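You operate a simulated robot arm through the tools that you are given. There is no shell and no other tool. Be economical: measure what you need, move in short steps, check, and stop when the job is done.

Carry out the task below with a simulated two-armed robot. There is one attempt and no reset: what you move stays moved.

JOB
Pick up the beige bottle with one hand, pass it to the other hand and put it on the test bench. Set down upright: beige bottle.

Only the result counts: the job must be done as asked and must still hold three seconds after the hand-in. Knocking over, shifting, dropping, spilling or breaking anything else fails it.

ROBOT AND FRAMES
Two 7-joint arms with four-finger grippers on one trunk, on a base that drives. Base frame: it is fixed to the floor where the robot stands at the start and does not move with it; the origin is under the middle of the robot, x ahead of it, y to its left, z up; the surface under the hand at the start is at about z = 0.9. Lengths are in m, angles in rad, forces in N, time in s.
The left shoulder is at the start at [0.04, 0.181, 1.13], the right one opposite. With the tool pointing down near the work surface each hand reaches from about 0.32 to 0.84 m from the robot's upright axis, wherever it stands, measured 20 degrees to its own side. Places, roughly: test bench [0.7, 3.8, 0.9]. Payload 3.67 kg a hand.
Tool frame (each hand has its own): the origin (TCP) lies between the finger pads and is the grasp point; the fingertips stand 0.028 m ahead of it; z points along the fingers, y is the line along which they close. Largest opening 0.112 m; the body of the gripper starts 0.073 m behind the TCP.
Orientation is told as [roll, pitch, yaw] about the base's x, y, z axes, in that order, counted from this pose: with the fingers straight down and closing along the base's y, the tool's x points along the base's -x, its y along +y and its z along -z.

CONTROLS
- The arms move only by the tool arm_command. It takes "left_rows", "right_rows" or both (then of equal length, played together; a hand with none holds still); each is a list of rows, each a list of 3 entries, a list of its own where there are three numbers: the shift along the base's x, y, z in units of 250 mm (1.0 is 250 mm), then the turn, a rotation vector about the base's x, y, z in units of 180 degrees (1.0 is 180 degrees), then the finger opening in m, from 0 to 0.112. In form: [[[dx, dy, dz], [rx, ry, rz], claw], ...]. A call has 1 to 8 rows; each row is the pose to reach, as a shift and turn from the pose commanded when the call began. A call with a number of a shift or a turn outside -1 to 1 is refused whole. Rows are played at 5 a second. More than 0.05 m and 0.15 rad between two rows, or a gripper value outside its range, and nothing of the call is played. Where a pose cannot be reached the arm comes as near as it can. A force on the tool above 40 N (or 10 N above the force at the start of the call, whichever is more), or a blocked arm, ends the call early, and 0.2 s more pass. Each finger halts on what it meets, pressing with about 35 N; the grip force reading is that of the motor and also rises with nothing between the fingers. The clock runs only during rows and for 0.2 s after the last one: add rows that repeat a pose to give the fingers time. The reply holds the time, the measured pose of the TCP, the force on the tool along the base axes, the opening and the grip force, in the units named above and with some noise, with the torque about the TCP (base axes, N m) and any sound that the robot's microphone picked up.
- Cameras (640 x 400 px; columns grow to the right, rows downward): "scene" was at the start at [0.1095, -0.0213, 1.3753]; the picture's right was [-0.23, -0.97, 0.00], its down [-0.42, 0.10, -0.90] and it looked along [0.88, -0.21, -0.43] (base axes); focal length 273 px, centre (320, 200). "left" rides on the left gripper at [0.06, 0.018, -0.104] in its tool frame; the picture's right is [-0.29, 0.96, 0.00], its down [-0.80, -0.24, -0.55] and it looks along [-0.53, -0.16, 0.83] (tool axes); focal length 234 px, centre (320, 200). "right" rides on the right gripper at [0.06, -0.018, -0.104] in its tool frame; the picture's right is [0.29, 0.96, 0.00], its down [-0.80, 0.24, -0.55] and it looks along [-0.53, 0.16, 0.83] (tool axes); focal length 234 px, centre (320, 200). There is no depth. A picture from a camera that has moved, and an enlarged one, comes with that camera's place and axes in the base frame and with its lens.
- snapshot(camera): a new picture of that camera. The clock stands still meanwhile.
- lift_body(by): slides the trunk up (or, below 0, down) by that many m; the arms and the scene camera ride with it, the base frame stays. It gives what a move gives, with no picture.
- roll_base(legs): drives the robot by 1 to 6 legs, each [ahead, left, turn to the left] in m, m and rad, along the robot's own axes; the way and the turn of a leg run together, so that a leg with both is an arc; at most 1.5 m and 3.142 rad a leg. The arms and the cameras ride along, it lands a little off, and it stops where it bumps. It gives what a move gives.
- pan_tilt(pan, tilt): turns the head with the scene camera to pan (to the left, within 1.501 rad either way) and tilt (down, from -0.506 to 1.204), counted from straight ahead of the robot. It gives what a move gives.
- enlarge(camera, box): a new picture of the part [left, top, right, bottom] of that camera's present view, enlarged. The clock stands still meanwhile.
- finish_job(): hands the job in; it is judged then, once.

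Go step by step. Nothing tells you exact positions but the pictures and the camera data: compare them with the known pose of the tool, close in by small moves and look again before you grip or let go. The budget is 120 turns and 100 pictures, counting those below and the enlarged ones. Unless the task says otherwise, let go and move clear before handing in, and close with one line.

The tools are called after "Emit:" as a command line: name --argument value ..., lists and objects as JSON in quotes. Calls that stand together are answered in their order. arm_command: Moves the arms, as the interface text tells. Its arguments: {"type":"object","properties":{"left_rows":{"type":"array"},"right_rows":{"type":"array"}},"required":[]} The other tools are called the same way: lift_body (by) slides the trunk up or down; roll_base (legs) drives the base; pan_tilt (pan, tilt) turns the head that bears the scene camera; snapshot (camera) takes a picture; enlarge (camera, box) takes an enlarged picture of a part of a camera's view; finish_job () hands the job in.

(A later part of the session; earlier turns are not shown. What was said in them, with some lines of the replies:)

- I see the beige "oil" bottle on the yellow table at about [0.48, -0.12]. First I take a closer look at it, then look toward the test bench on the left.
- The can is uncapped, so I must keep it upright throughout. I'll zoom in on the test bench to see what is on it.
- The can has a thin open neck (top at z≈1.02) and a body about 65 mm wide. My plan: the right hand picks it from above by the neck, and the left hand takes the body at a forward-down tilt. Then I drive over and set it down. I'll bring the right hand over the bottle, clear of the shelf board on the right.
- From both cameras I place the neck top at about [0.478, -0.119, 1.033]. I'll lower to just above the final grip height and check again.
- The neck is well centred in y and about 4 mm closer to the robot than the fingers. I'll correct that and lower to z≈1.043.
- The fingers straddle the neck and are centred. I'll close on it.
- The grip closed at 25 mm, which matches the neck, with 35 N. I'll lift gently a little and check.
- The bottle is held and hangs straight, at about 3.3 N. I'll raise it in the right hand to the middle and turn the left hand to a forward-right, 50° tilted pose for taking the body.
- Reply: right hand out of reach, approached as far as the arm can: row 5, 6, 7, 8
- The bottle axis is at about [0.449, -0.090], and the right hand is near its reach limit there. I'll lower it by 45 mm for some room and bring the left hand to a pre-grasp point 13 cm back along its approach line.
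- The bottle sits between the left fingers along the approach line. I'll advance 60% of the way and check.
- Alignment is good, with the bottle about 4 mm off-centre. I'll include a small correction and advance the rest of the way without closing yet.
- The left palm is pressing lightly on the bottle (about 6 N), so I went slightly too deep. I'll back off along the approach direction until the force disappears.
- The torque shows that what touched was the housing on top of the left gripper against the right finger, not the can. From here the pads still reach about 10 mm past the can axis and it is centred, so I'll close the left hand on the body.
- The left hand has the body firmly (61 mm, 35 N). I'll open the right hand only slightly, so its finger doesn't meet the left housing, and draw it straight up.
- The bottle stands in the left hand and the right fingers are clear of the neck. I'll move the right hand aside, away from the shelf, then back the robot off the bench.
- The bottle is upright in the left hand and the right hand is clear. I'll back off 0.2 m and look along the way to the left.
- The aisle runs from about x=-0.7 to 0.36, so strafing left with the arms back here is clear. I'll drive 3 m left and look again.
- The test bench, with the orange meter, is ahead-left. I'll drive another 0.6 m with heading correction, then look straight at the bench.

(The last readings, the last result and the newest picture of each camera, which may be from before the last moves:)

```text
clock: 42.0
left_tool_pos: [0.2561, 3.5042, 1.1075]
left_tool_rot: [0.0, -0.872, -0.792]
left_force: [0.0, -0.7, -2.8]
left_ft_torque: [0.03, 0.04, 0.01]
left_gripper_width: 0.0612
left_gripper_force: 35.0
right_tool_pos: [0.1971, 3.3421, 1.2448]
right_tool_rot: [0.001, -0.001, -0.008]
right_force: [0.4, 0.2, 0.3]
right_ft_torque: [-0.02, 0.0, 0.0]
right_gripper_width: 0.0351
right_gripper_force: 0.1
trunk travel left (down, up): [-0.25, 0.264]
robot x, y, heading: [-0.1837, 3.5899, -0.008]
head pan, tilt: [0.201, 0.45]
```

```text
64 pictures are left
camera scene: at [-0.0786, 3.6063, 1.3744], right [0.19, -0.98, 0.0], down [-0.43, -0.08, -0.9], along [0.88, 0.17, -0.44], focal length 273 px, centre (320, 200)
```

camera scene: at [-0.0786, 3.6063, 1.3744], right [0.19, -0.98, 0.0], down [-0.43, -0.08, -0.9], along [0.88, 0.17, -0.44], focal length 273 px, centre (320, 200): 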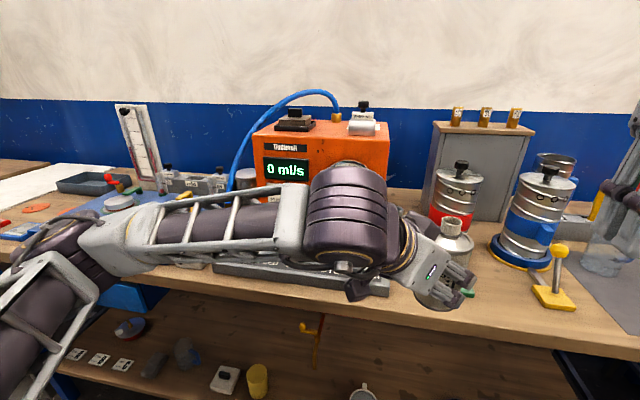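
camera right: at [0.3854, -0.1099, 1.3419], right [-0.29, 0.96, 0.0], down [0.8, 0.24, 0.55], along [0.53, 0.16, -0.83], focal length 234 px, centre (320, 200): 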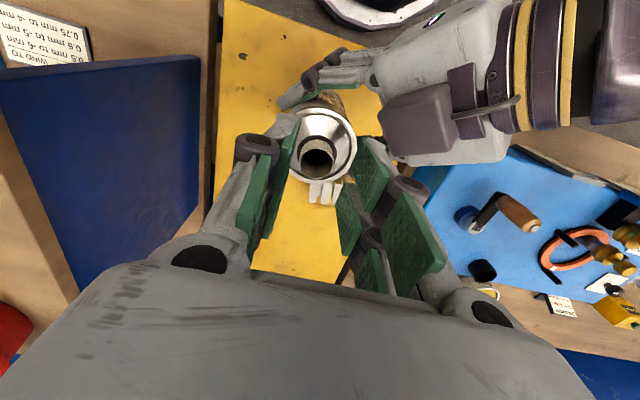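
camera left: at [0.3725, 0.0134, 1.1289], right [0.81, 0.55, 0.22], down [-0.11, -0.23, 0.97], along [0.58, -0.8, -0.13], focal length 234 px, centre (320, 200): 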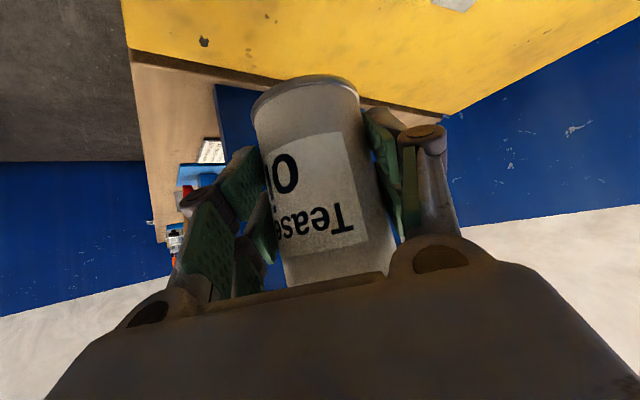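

The left arm hides the bench front. I'll shift the base 0.5 m further left and look back to the right for an open view.

Emit:
roll_base --legs '[[0, 0.5, 0.008]]'

Emit:
pan_tilt --pan -0.6 --tilt 0.6

Emit:
snapshot --camera "scene"

```text
clock: 45.0
left_tool_pos: [0.2597, 4.0019, 1.1077]
left_tool_rot: [-0.002, -0.872, -0.786]
left_force: [0.2, 1.3, -3.3]
left_ft_torque: [0.0, 0.03, 0.0]
left_gripper_width: 0.061
left_gripper_force: 35.4
right_tool_pos: [0.1999, 3.8429, 1.2451]
right_tool_rot: [-0.001, -0.001, -0.002]
right_force: [0.9, 0.0, 0.5]
right_ft_torque: [-0.02, -0.01, -0.03]
right_gripper_width: 0.0348
right_gripper_force: 0.0
trunk travel left (down, up): [-0.25, 0.264]
robot x, y, heading: [-0.1866, 4.0885, -0.0]
head pan, tilt: [0.201, 0.45]
```

```text
clock: 46.1
left_tool_pos: [0.2577, 4.0025, 1.1088]
left_tool_rot: [-0.002, -0.872, -0.786]
left_force: [0.5, 0.4, -3.5]
left_ft_torque: [0.05, 0.0, 0.01]
left_gripper_width: 0.061
left_gripper_force: 35.4
right_tool_pos: [0.2008, 3.8419, 1.2464]
right_tool_rot: [0.0, -0.001, -0.002]
right_force: [0.4, -0.3, -0.3]
right_ft_torque: [-0.02, -0.02, 0.01]
right_gripper_width: 0.0347
right_gripper_force: 0.0
trunk travel left (down, up): [-0.25, 0.264]
robot x, y, heading: [-0.1874, 4.0834, -0.004]
head pan, tilt: [-0.6, 0.6]
```

```text
63 pictures are left
camera scene: at [-0.0938, 4.0352, 1.3609], right [-0.57, -0.82, 0.0], down [-0.47, 0.32, -0.82], along [0.68, -0.47, -0.57], focal length 273 px, centre (320, 200)
```

scene: 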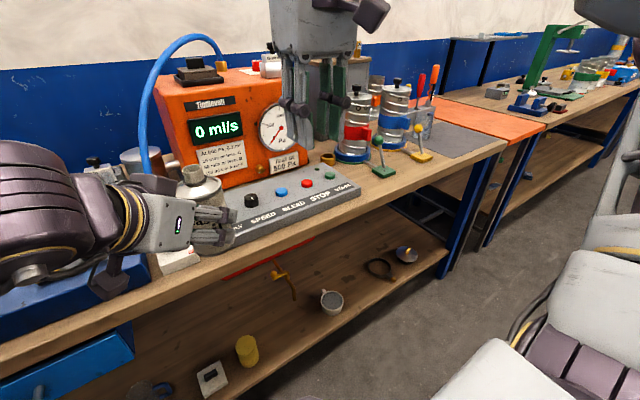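

Now the bench is visible: control panel in front of the meter, then the green and yellow levers. I'll zoom in on the right end, which looks open.

Emit:
enlarge --camera "scene" --box '[330, 70, 530, 195]'

Emit:
roll_base --legs '[[0, -0.7, 0]]'

Emit:
snapshot --camera "scene"

```text
3.20 times, centred on (430, 132) of scene
camera zoom: at [-0.0938, 4.0352, 1.3609], right [-0.57, -0.82, 0.0], down [-0.47, 0.32, -0.82], along [0.68, -0.47, -0.57], focal length 874 px, centre (-32, 416)
```

zoom: 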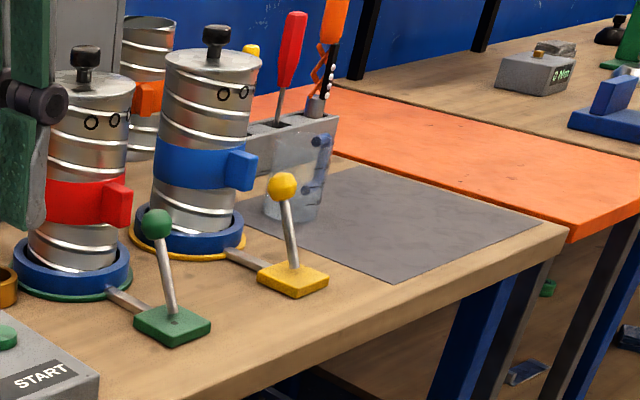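

```text
clock: 50.0
left_tool_pos: [0.2512, 3.3094, 1.1078]
left_tool_rot: [-0.001, -0.871, -0.802]
left_force: [-0.4, 0.5, -3.5]
left_ft_torque: [0.01, 0.03, 0.0]
left_gripper_width: 0.0607
left_gripper_force: 35.1
right_tool_pos: [0.1904, 3.149, 1.2447]
right_tool_rot: [0.0, -0.001, -0.018]
right_force: [-0.4, -0.5, -0.2]
right_ft_torque: [0.01, -0.03, -0.03]
right_gripper_width: 0.0351
right_gripper_force: 0.1
trunk travel left (down, up): [-0.25, 0.264]
robot x, y, heading: [-0.1925, 3.3981, -0.014]
head pan, tilt: [-0.6, 0.6]
```

```text
61 pictures are left
camera scene: at [-0.1006, 3.3468, 1.3609], right [-0.58, -0.82, 0.0], down [-0.46, 0.33, -0.82], along [0.67, -0.48, -0.57], focal length 273 px, centre (320, 200)
```

scene: 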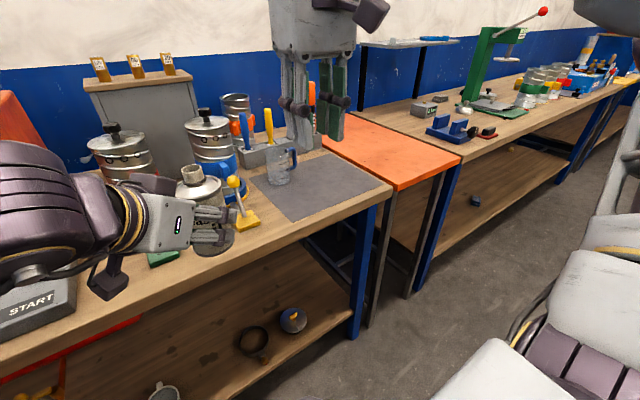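

A grey mat with a glass mug lies on the open right end of the test bench. The mat's front right, around [0.44, 2.90], is free and well away from the mug and levers. I'll drive to face it, turned 0.3 rad left so the left elbow stays clear of the levers.

Emit:
roll_base --legs '[[0, -0.54, 0], [0, 0, 0.314]]'

Emit:
pan_tilt --pan -0.2 --tilt 0.6

Emit:
snapshot --camera "scene"

```text
clock: 54.2
left_tool_pos: [0.2469, 2.9142, 1.1075]
left_tool_rot: [-0.002, -0.87, -0.491]
left_force: [0.0, 0.4, -3.0]
left_ft_torque: [0.02, 0.03, 0.04]
left_gripper_width: 0.0608
left_gripper_force: 35.3
right_tool_pos: [0.2391, 2.7425, 1.2444]
right_tool_rot: [0.0, 0.001, 0.293]
right_force: [0.0, -0.1, 0.1]
right_ft_torque: [0.0, 0.0, -0.02]
right_gripper_width: 0.0348
right_gripper_force: 0.0
trunk travel left (down, up): [-0.25, 0.264]
robot x, y, heading: [-0.2032, 2.8655, 0.292]
head pan, tilt: [-0.6, 0.6]
```

```text
clock: 55.1
left_tool_pos: [0.2479, 2.9139, 1.108]
left_tool_rot: [-0.002, -0.87, -0.491]
left_force: [-0.1, -0.4, -3.1]
left_ft_torque: [0.02, 0.05, 0.01]
left_gripper_width: 0.0607
left_gripper_force: 35.4
right_tool_pos: [0.2393, 2.7433, 1.2455]
right_tool_rot: [0.0, 0.001, 0.293]
right_force: [-0.6, -0.9, -0.7]
right_ft_torque: [0.07, 0.06, 0.04]
right_gripper_width: 0.0349
right_gripper_force: 0.0
trunk travel left (down, up): [-0.25, 0.264]
robot x, y, heading: [-0.2024, 2.8646, 0.291]
head pan, tilt: [-0.201, 0.6]
```

```text
60 pictures are left
camera scene: at [-0.0951, 2.8774, 1.3609], right [0.09, -1.0, 0.0], down [-0.56, -0.05, -0.82], along [0.82, 0.08, -0.57], focal length 273 px, centre (320, 200)
```

scene: 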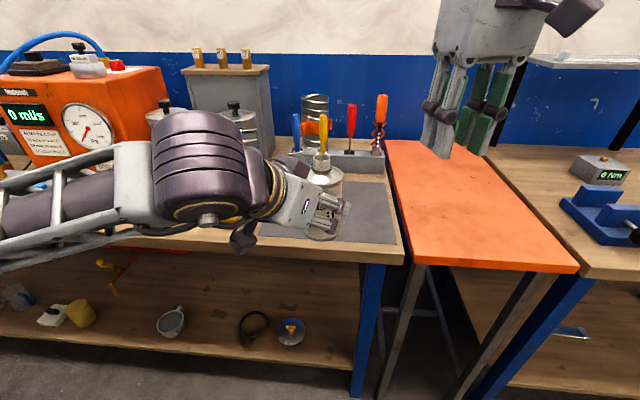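

The bottle is 0.16 m above bench height and the way forward is clear. I'll advance so that it comes over about [0.44, 2.90].

Emit:
roll_base --legs '[[0.175, -0.067, 0]]'

Emit:
snapshot --camera "scene"

Emit:
snapshot --camera "left"

Emit:
snapshot --camera "right"

```text
clock: 56.6
left_tool_pos: [0.4362, 2.8969, 1.107]
left_tool_rot: [-0.004, -0.871, -0.496]
left_force: [-0.5, 0.1, -2.8]
left_ft_torque: [-0.01, 0.06, -0.04]
left_gripper_width: 0.0609
left_gripper_force: 34.4
right_tool_pos: [0.4266, 2.7255, 1.2453]
right_tool_rot: [0.002, 0.0, 0.286]
right_force: [0.7, -0.2, 0.2]
right_ft_torque: [-0.01, 0.01, 0.03]
right_gripper_width: 0.035
right_gripper_force: 0.0
trunk travel left (down, up): [-0.25, 0.264]
robot x, y, heading: [-0.0114, 2.8468, 0.287]
head pan, tilt: [-0.201, 0.6]
```

```text
59 pictures are left
camera scene: at [0.0937, 2.8624, 1.3608], right [0.09, -1.0, 0.0], down [-0.56, -0.05, -0.82], along [0.82, 0.07, -0.57], focal length 273 px, centre (320, 200)
```

scene: 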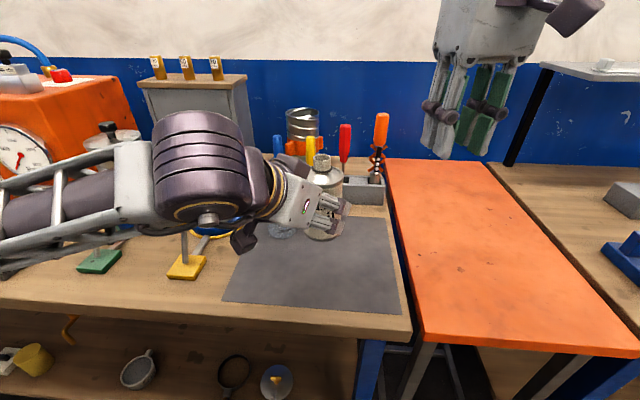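

```text
58 pictures are left
camera left: at [0.3405, 2.9695, 1.128], right [0.62, 0.75, 0.22], down [-0.04, -0.25, 0.97], along [0.78, -0.61, -0.13], focal length 234 px, centre (320, 200)
```

left: 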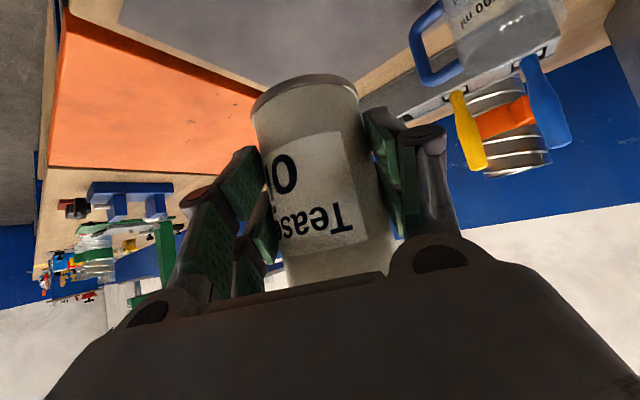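

```text
57 pictures are left
camera right: at [0.3733, 2.691, 1.349], right [-0.55, 0.84, 0.0], down [0.7, 0.46, 0.55], along [0.46, 0.3, -0.83], focal length 234 px, centre (320, 200)
```

right: 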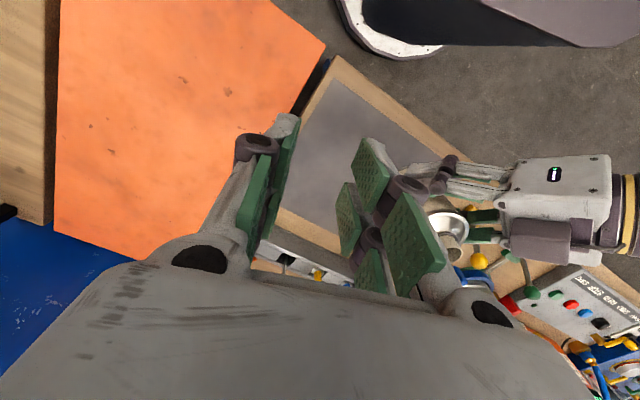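

The bottle is over the mat's front half, with the mug about 0.17 m away and the forearm in front of the levers. I'll lower the trunk 0.13 m and check the remaining gap.

Emit:
lift_body --by -0.13

Emit:
snapshot --camera "scene"

Emit:
snapshot --camera "left"

```text
clock: 58.2
left_tool_pos: [0.4353, 2.8977, 0.9787]
left_tool_rot: [-0.002, -0.873, -0.498]
left_force: [0.9, 0.3, -1.9]
left_ft_torque: [0.05, 0.04, -0.02]
left_gripper_width: 0.0606
left_gripper_force: 35.2
right_tool_pos: [0.4267, 2.7251, 1.1149]
right_tool_rot: [-0.001, -0.001, 0.286]
right_force: [0.0, -0.3, -0.2]
right_ft_torque: [-0.01, -0.02, 0.01]
right_gripper_width: 0.035
right_gripper_force: 0.1
trunk travel left (down, up): [-0.12, 0.394]
robot x, y, heading: [-0.018, 2.848, 0.291]
head pan, tilt: [-0.201, 0.6]
```

```text
56 pictures are left
camera scene: at [0.093, 2.8624, 1.2304], right [0.09, -1.0, 0.0], down [-0.56, -0.05, -0.82], along [0.82, 0.07, -0.57], focal length 273 px, centre (320, 200)
```

scene: 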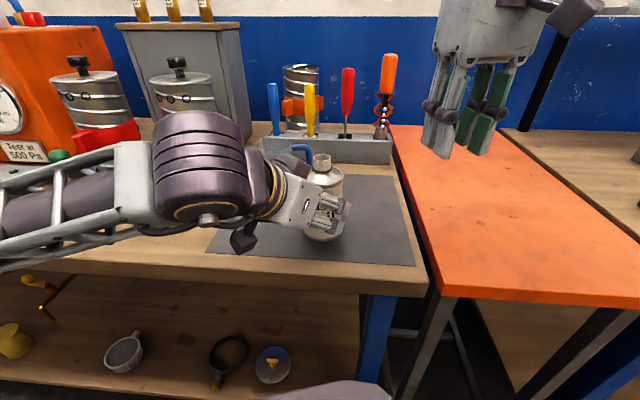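

```text
55 pictures are left
camera left: at [0.34, 2.9696, 0.9978], right [0.62, 0.75, 0.22], down [-0.04, -0.25, 0.97], along [0.78, -0.61, -0.13], focal length 234 px, centre (320, 200)
```

left: 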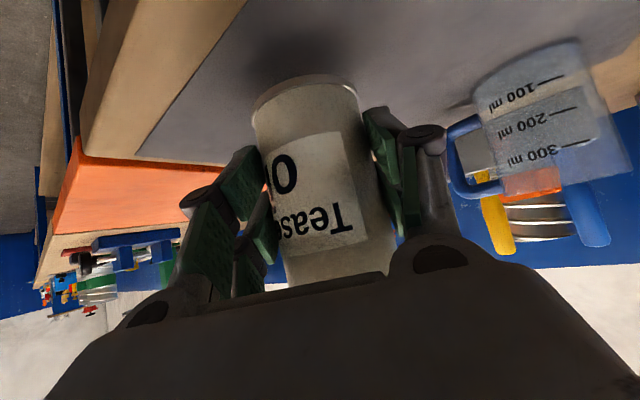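

About 27 mm remain. I'll lower with the arm in small steps and watch the force.

Emit:
arm_command --left_rows '[[[0, 0, -0.03], [0, 0, 0], 0.04], [[0, 0, -0.06], [0, 0, 0], 0.04], [[0, 0, -0.08], [0, 0, 0], 0.04], [[0, 0, -0.08], [0, 0, 0], 0.04]]'

Emit:
snapshot --camera "left"

Emit:
enlarge --camera "scene" --box '[240, 130, 400, 280]'

```text
clock: 59.2
left_tool_pos: [0.4355, 2.8972, 0.9579]
left_tool_rot: [-0.004, -0.87, -0.499]
left_force: [-0.6, -0.1, -3.5]
left_ft_torque: [-0.02, 0.04, 0.01]
left_gripper_width: 0.0608
left_gripper_force: 34.8
right_tool_pos: [0.4264, 2.7247, 1.1137]
right_tool_rot: [0.002, -0.002, 0.286]
right_force: [-0.6, 0.9, 0.5]
right_ft_torque: [0.01, 0.01, 0.0]
right_gripper_width: 0.0351
right_gripper_force: 0.2
trunk travel left (down, up): [-0.12, 0.394]
robot x, y, heading: [-0.0161, 2.8455, 0.294]
head pan, tilt: [-0.201, 0.6]
```

```text
54 pictures are left
camera left: at [0.3397, 2.97, 0.9774], right [0.62, 0.75, 0.22], down [-0.04, -0.25, 0.97], along [0.78, -0.61, -0.13], focal length 234 px, centre (320, 200)
```

left: 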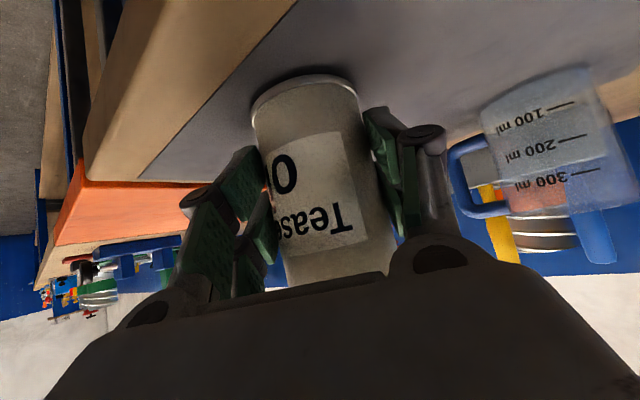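

```text
2.67 times, centred on (320, 205) of scene
camera zoom: at [0.093, 2.8624, 1.2303], right [0.09, -1.0, 0.0], down [-0.56, -0.05, -0.82], along [0.82, 0.07, -0.57], focal length 728 px, centre (320, 187)
```

zoom: 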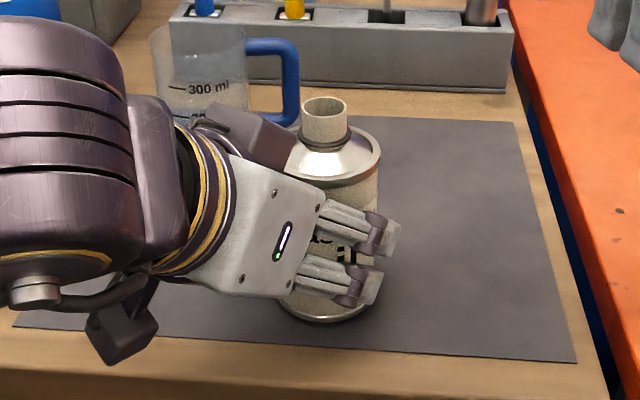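

Nearly there. I'll continue in 2 mm steps until it touches.

Emit:
arm_command --left_rows '[[[0, 0, -0.008], [0, 0, 0], 0.04], [[0, 0, -0.016], [0, 0, 0], 0.04], [[0, 0, -0.02], [0, 0, 0], 0.04], [[0, 0, -0.02], [0, 0, 0], 0.04]]'

```text
clock: 60.2
left_tool_pos: [0.4364, 2.8968, 0.9522]
left_tool_rot: [-0.001, -0.869, -0.498]
left_force: [-0.6, 0.1, -2.1]
left_ft_torque: [0.01, 0.02, -0.01]
left_gripper_width: 0.0609
left_gripper_force: 35.1
right_tool_pos: [0.4259, 2.7247, 1.1146]
right_tool_rot: [-0.001, 0.0, 0.286]
right_force: [0.0, 1.0, -0.2]
right_ft_torque: [0.01, -0.01, -0.02]
right_gripper_width: 0.0347
right_gripper_force: 0.0
trunk travel left (down, up): [-0.12, 0.394]
robot x, y, heading: [-0.012, 2.8487, 0.287]
head pan, tilt: [-0.201, 0.6]
```

Emit:
arm_command --left_rows '[[[0, 0, -0.004], [0, 0, 0], 0.04], [[0, 0, -0.008], [0, 0, 0], 0.04], [[0, 0, -0.008], [0, 0, 0], 0.04]]'

Emit:
enlarge --camera "scene" --box '[270, 150, 370, 260]'

```text
clock: 61.0
left_tool_pos: [0.4364, 2.8973, 0.9526]
left_tool_rot: [0.0, -0.876, -0.499]
left_force: [3.1, 0.8, 8.0]
left_ft_torque: [0.16, -0.38, 0.0]
left_gripper_width: 0.0611
left_gripper_force: 34.8
right_tool_pos: [0.4269, 2.725, 1.1145]
right_tool_rot: [-0.001, 0.0, 0.286]
right_force: [-1.3, 0.6, -0.2]
right_ft_torque: [-0.01, 0.02, -0.03]
right_gripper_width: 0.0351
right_gripper_force: 0.0
trunk travel left (down, up): [-0.12, 0.394]
robot x, y, heading: [-0.0135, 2.8497, 0.285]
head pan, tilt: [-0.201, 0.6]
```

```text
3.64 times, centred on (320, 205) of scene
camera zoom: at [0.0927, 2.8624, 1.2304], right [0.09, -1.0, 0.0], down [-0.56, -0.05, -0.83], along [0.82, 0.07, -0.56], focal length 993 px, centre (320, 182)
```

zoom: 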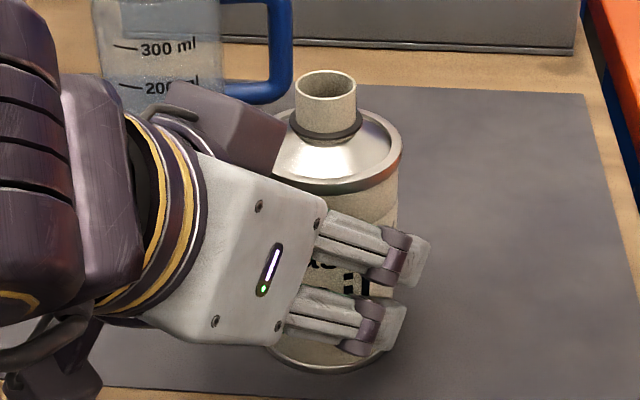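

The bottle is now seated (8 N upward). I'll ease off 1 mm and open the left hand gently.

Emit:
arm_command --left_rows '[[[0, 0, 0.005], [0, 0, 0], 0.05], [[0, 0, 0.005], [0, 0, 0], 0.065], [[0, 0, 0.005], [0, 0, 0], 0.08], [[0, 0, 0.005], [0, 0, 0], 0.092], [[0, 0, 0.005], [0, 0, 0], 0.092]]'

Emit:
snapshot --camera "left"

Emit:
enlarge --camera "scene" --box '[240, 130, 400, 280]'

```text
clock: 62.2
left_tool_pos: [0.4335, 2.8979, 0.9512]
left_tool_rot: [-0.001, -0.87, -0.498]
left_force: [-1.3, 0.5, -0.3]
left_ft_torque: [-0.03, 0.01, -0.02]
left_gripper_width: 0.0919
left_gripper_force: 0.0
right_tool_pos: [0.4276, 2.7258, 1.1146]
right_tool_rot: [0.0, 0.0, 0.287]
right_force: [0.5, 0.5, -0.3]
right_ft_torque: [-0.01, 0.03, -0.03]
right_gripper_width: 0.0348
right_gripper_force: 0.1
trunk travel left (down, up): [-0.12, 0.394]
robot x, y, heading: [-0.0154, 2.8526, 0.289]
head pan, tilt: [-0.201, 0.6]
```

```text
51 pictures are left
camera left: at [0.3391, 2.9698, 0.9719], right [0.62, 0.75, 0.22], down [-0.04, -0.25, 0.97], along [0.78, -0.61, -0.13], focal length 234 px, centre (320, 200)
```

left: 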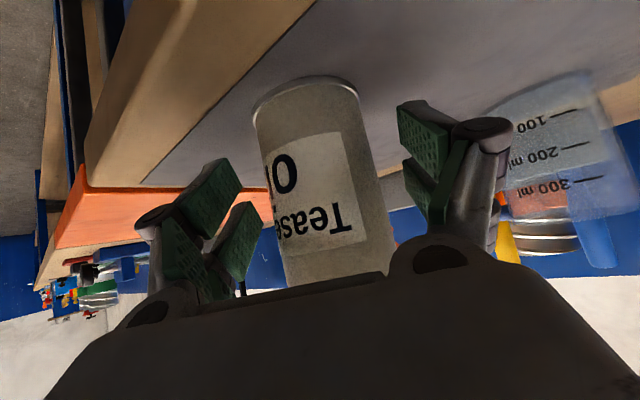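

```text
2.67 times, centred on (320, 205) of scene
camera zoom: at [0.0929, 2.8624, 1.2303], right [0.09, -1.0, 0.0], down [-0.56, -0.05, -0.82], along [0.82, 0.07, -0.57], focal length 728 px, centre (320, 187)
```

zoom: 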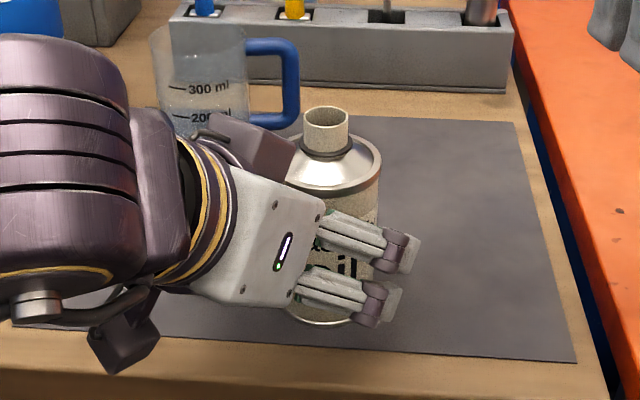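

The bottle stands free and upright. I'll withdraw the left hand back along its approach line.

Emit:
arm_command --left_rows '[[[-0.07, 0.038, 0.067], [0, 0, 0], 0.092], [[-0.15, 0.082, 0.143], [0, 0, 0], 0.092], [[-0.25, 0.136, 0.238], [0, 0, 0], 0.092], [[-0.35, 0.19, 0.334], [0, 0, 0], 0.092]]'

Emit:
snapshot --camera "scene"

Emit:
snapshot --camera "left"

```text
clock: 63.2
left_tool_pos: [0.3492, 2.9437, 1.0375]
left_tool_rot: [-0.003, -0.87, -0.498]
left_force: [0.1, 0.5, 0.7]
left_ft_torque: [0.0, 0.02, 0.0]
left_gripper_width: 0.0918
left_gripper_force: 0.2
right_tool_pos: [0.4266, 2.7254, 1.1153]
right_tool_rot: [-0.001, -0.001, 0.287]
right_force: [-0.1, -0.7, 0.2]
right_ft_torque: [0.01, 0.01, 0.01]
right_gripper_width: 0.0351
right_gripper_force: 0.0
trunk travel left (down, up): [-0.12, 0.394]
robot x, y, heading: [-0.0145, 2.848, 0.288]
head pan, tilt: [-0.201, 0.6]
```

```text
49 pictures are left
camera scene: at [0.0922, 2.8626, 1.2304], right [0.09, -1.0, 0.0], down [-0.56, -0.05, -0.83], along [0.82, 0.07, -0.56], focal length 273 px, centre (320, 200)
```

scene: 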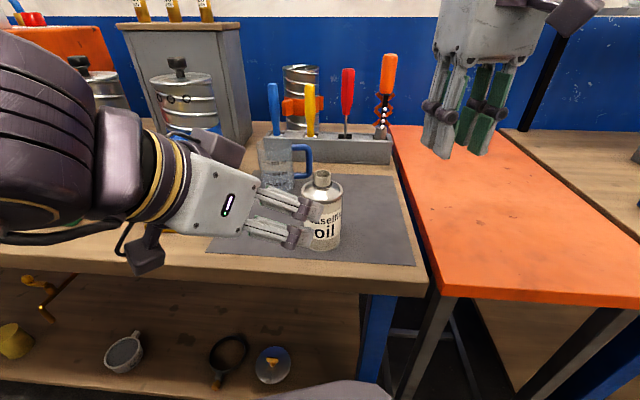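

```text
48 pictures are left
camera left: at [0.2531, 3.0169, 1.0582], right [0.62, 0.75, 0.22], down [-0.04, -0.25, 0.97], along [0.78, -0.61, -0.13], focal length 234 px, centre (320, 200)
```

left: 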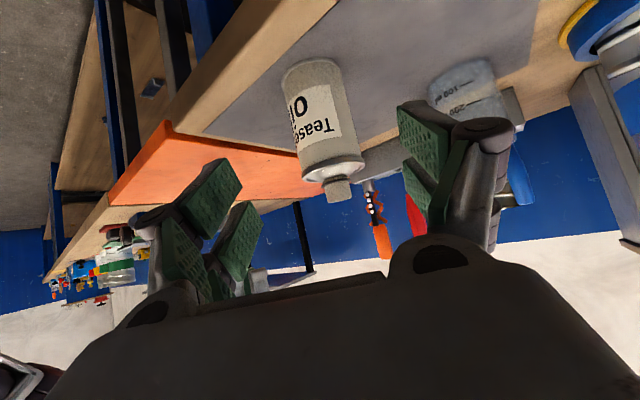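

The bottle stands upright on the test bench mat, both hands are clear of it, and nothing else has moved. I'm handing in.

Emit:
finish_job

```text
The job is handed in.
```

I picked up the beige bottle with the right hand, passed it to the left in mid-air and set it upright on the grey mat at the right end of the test bench; both hands are clear.
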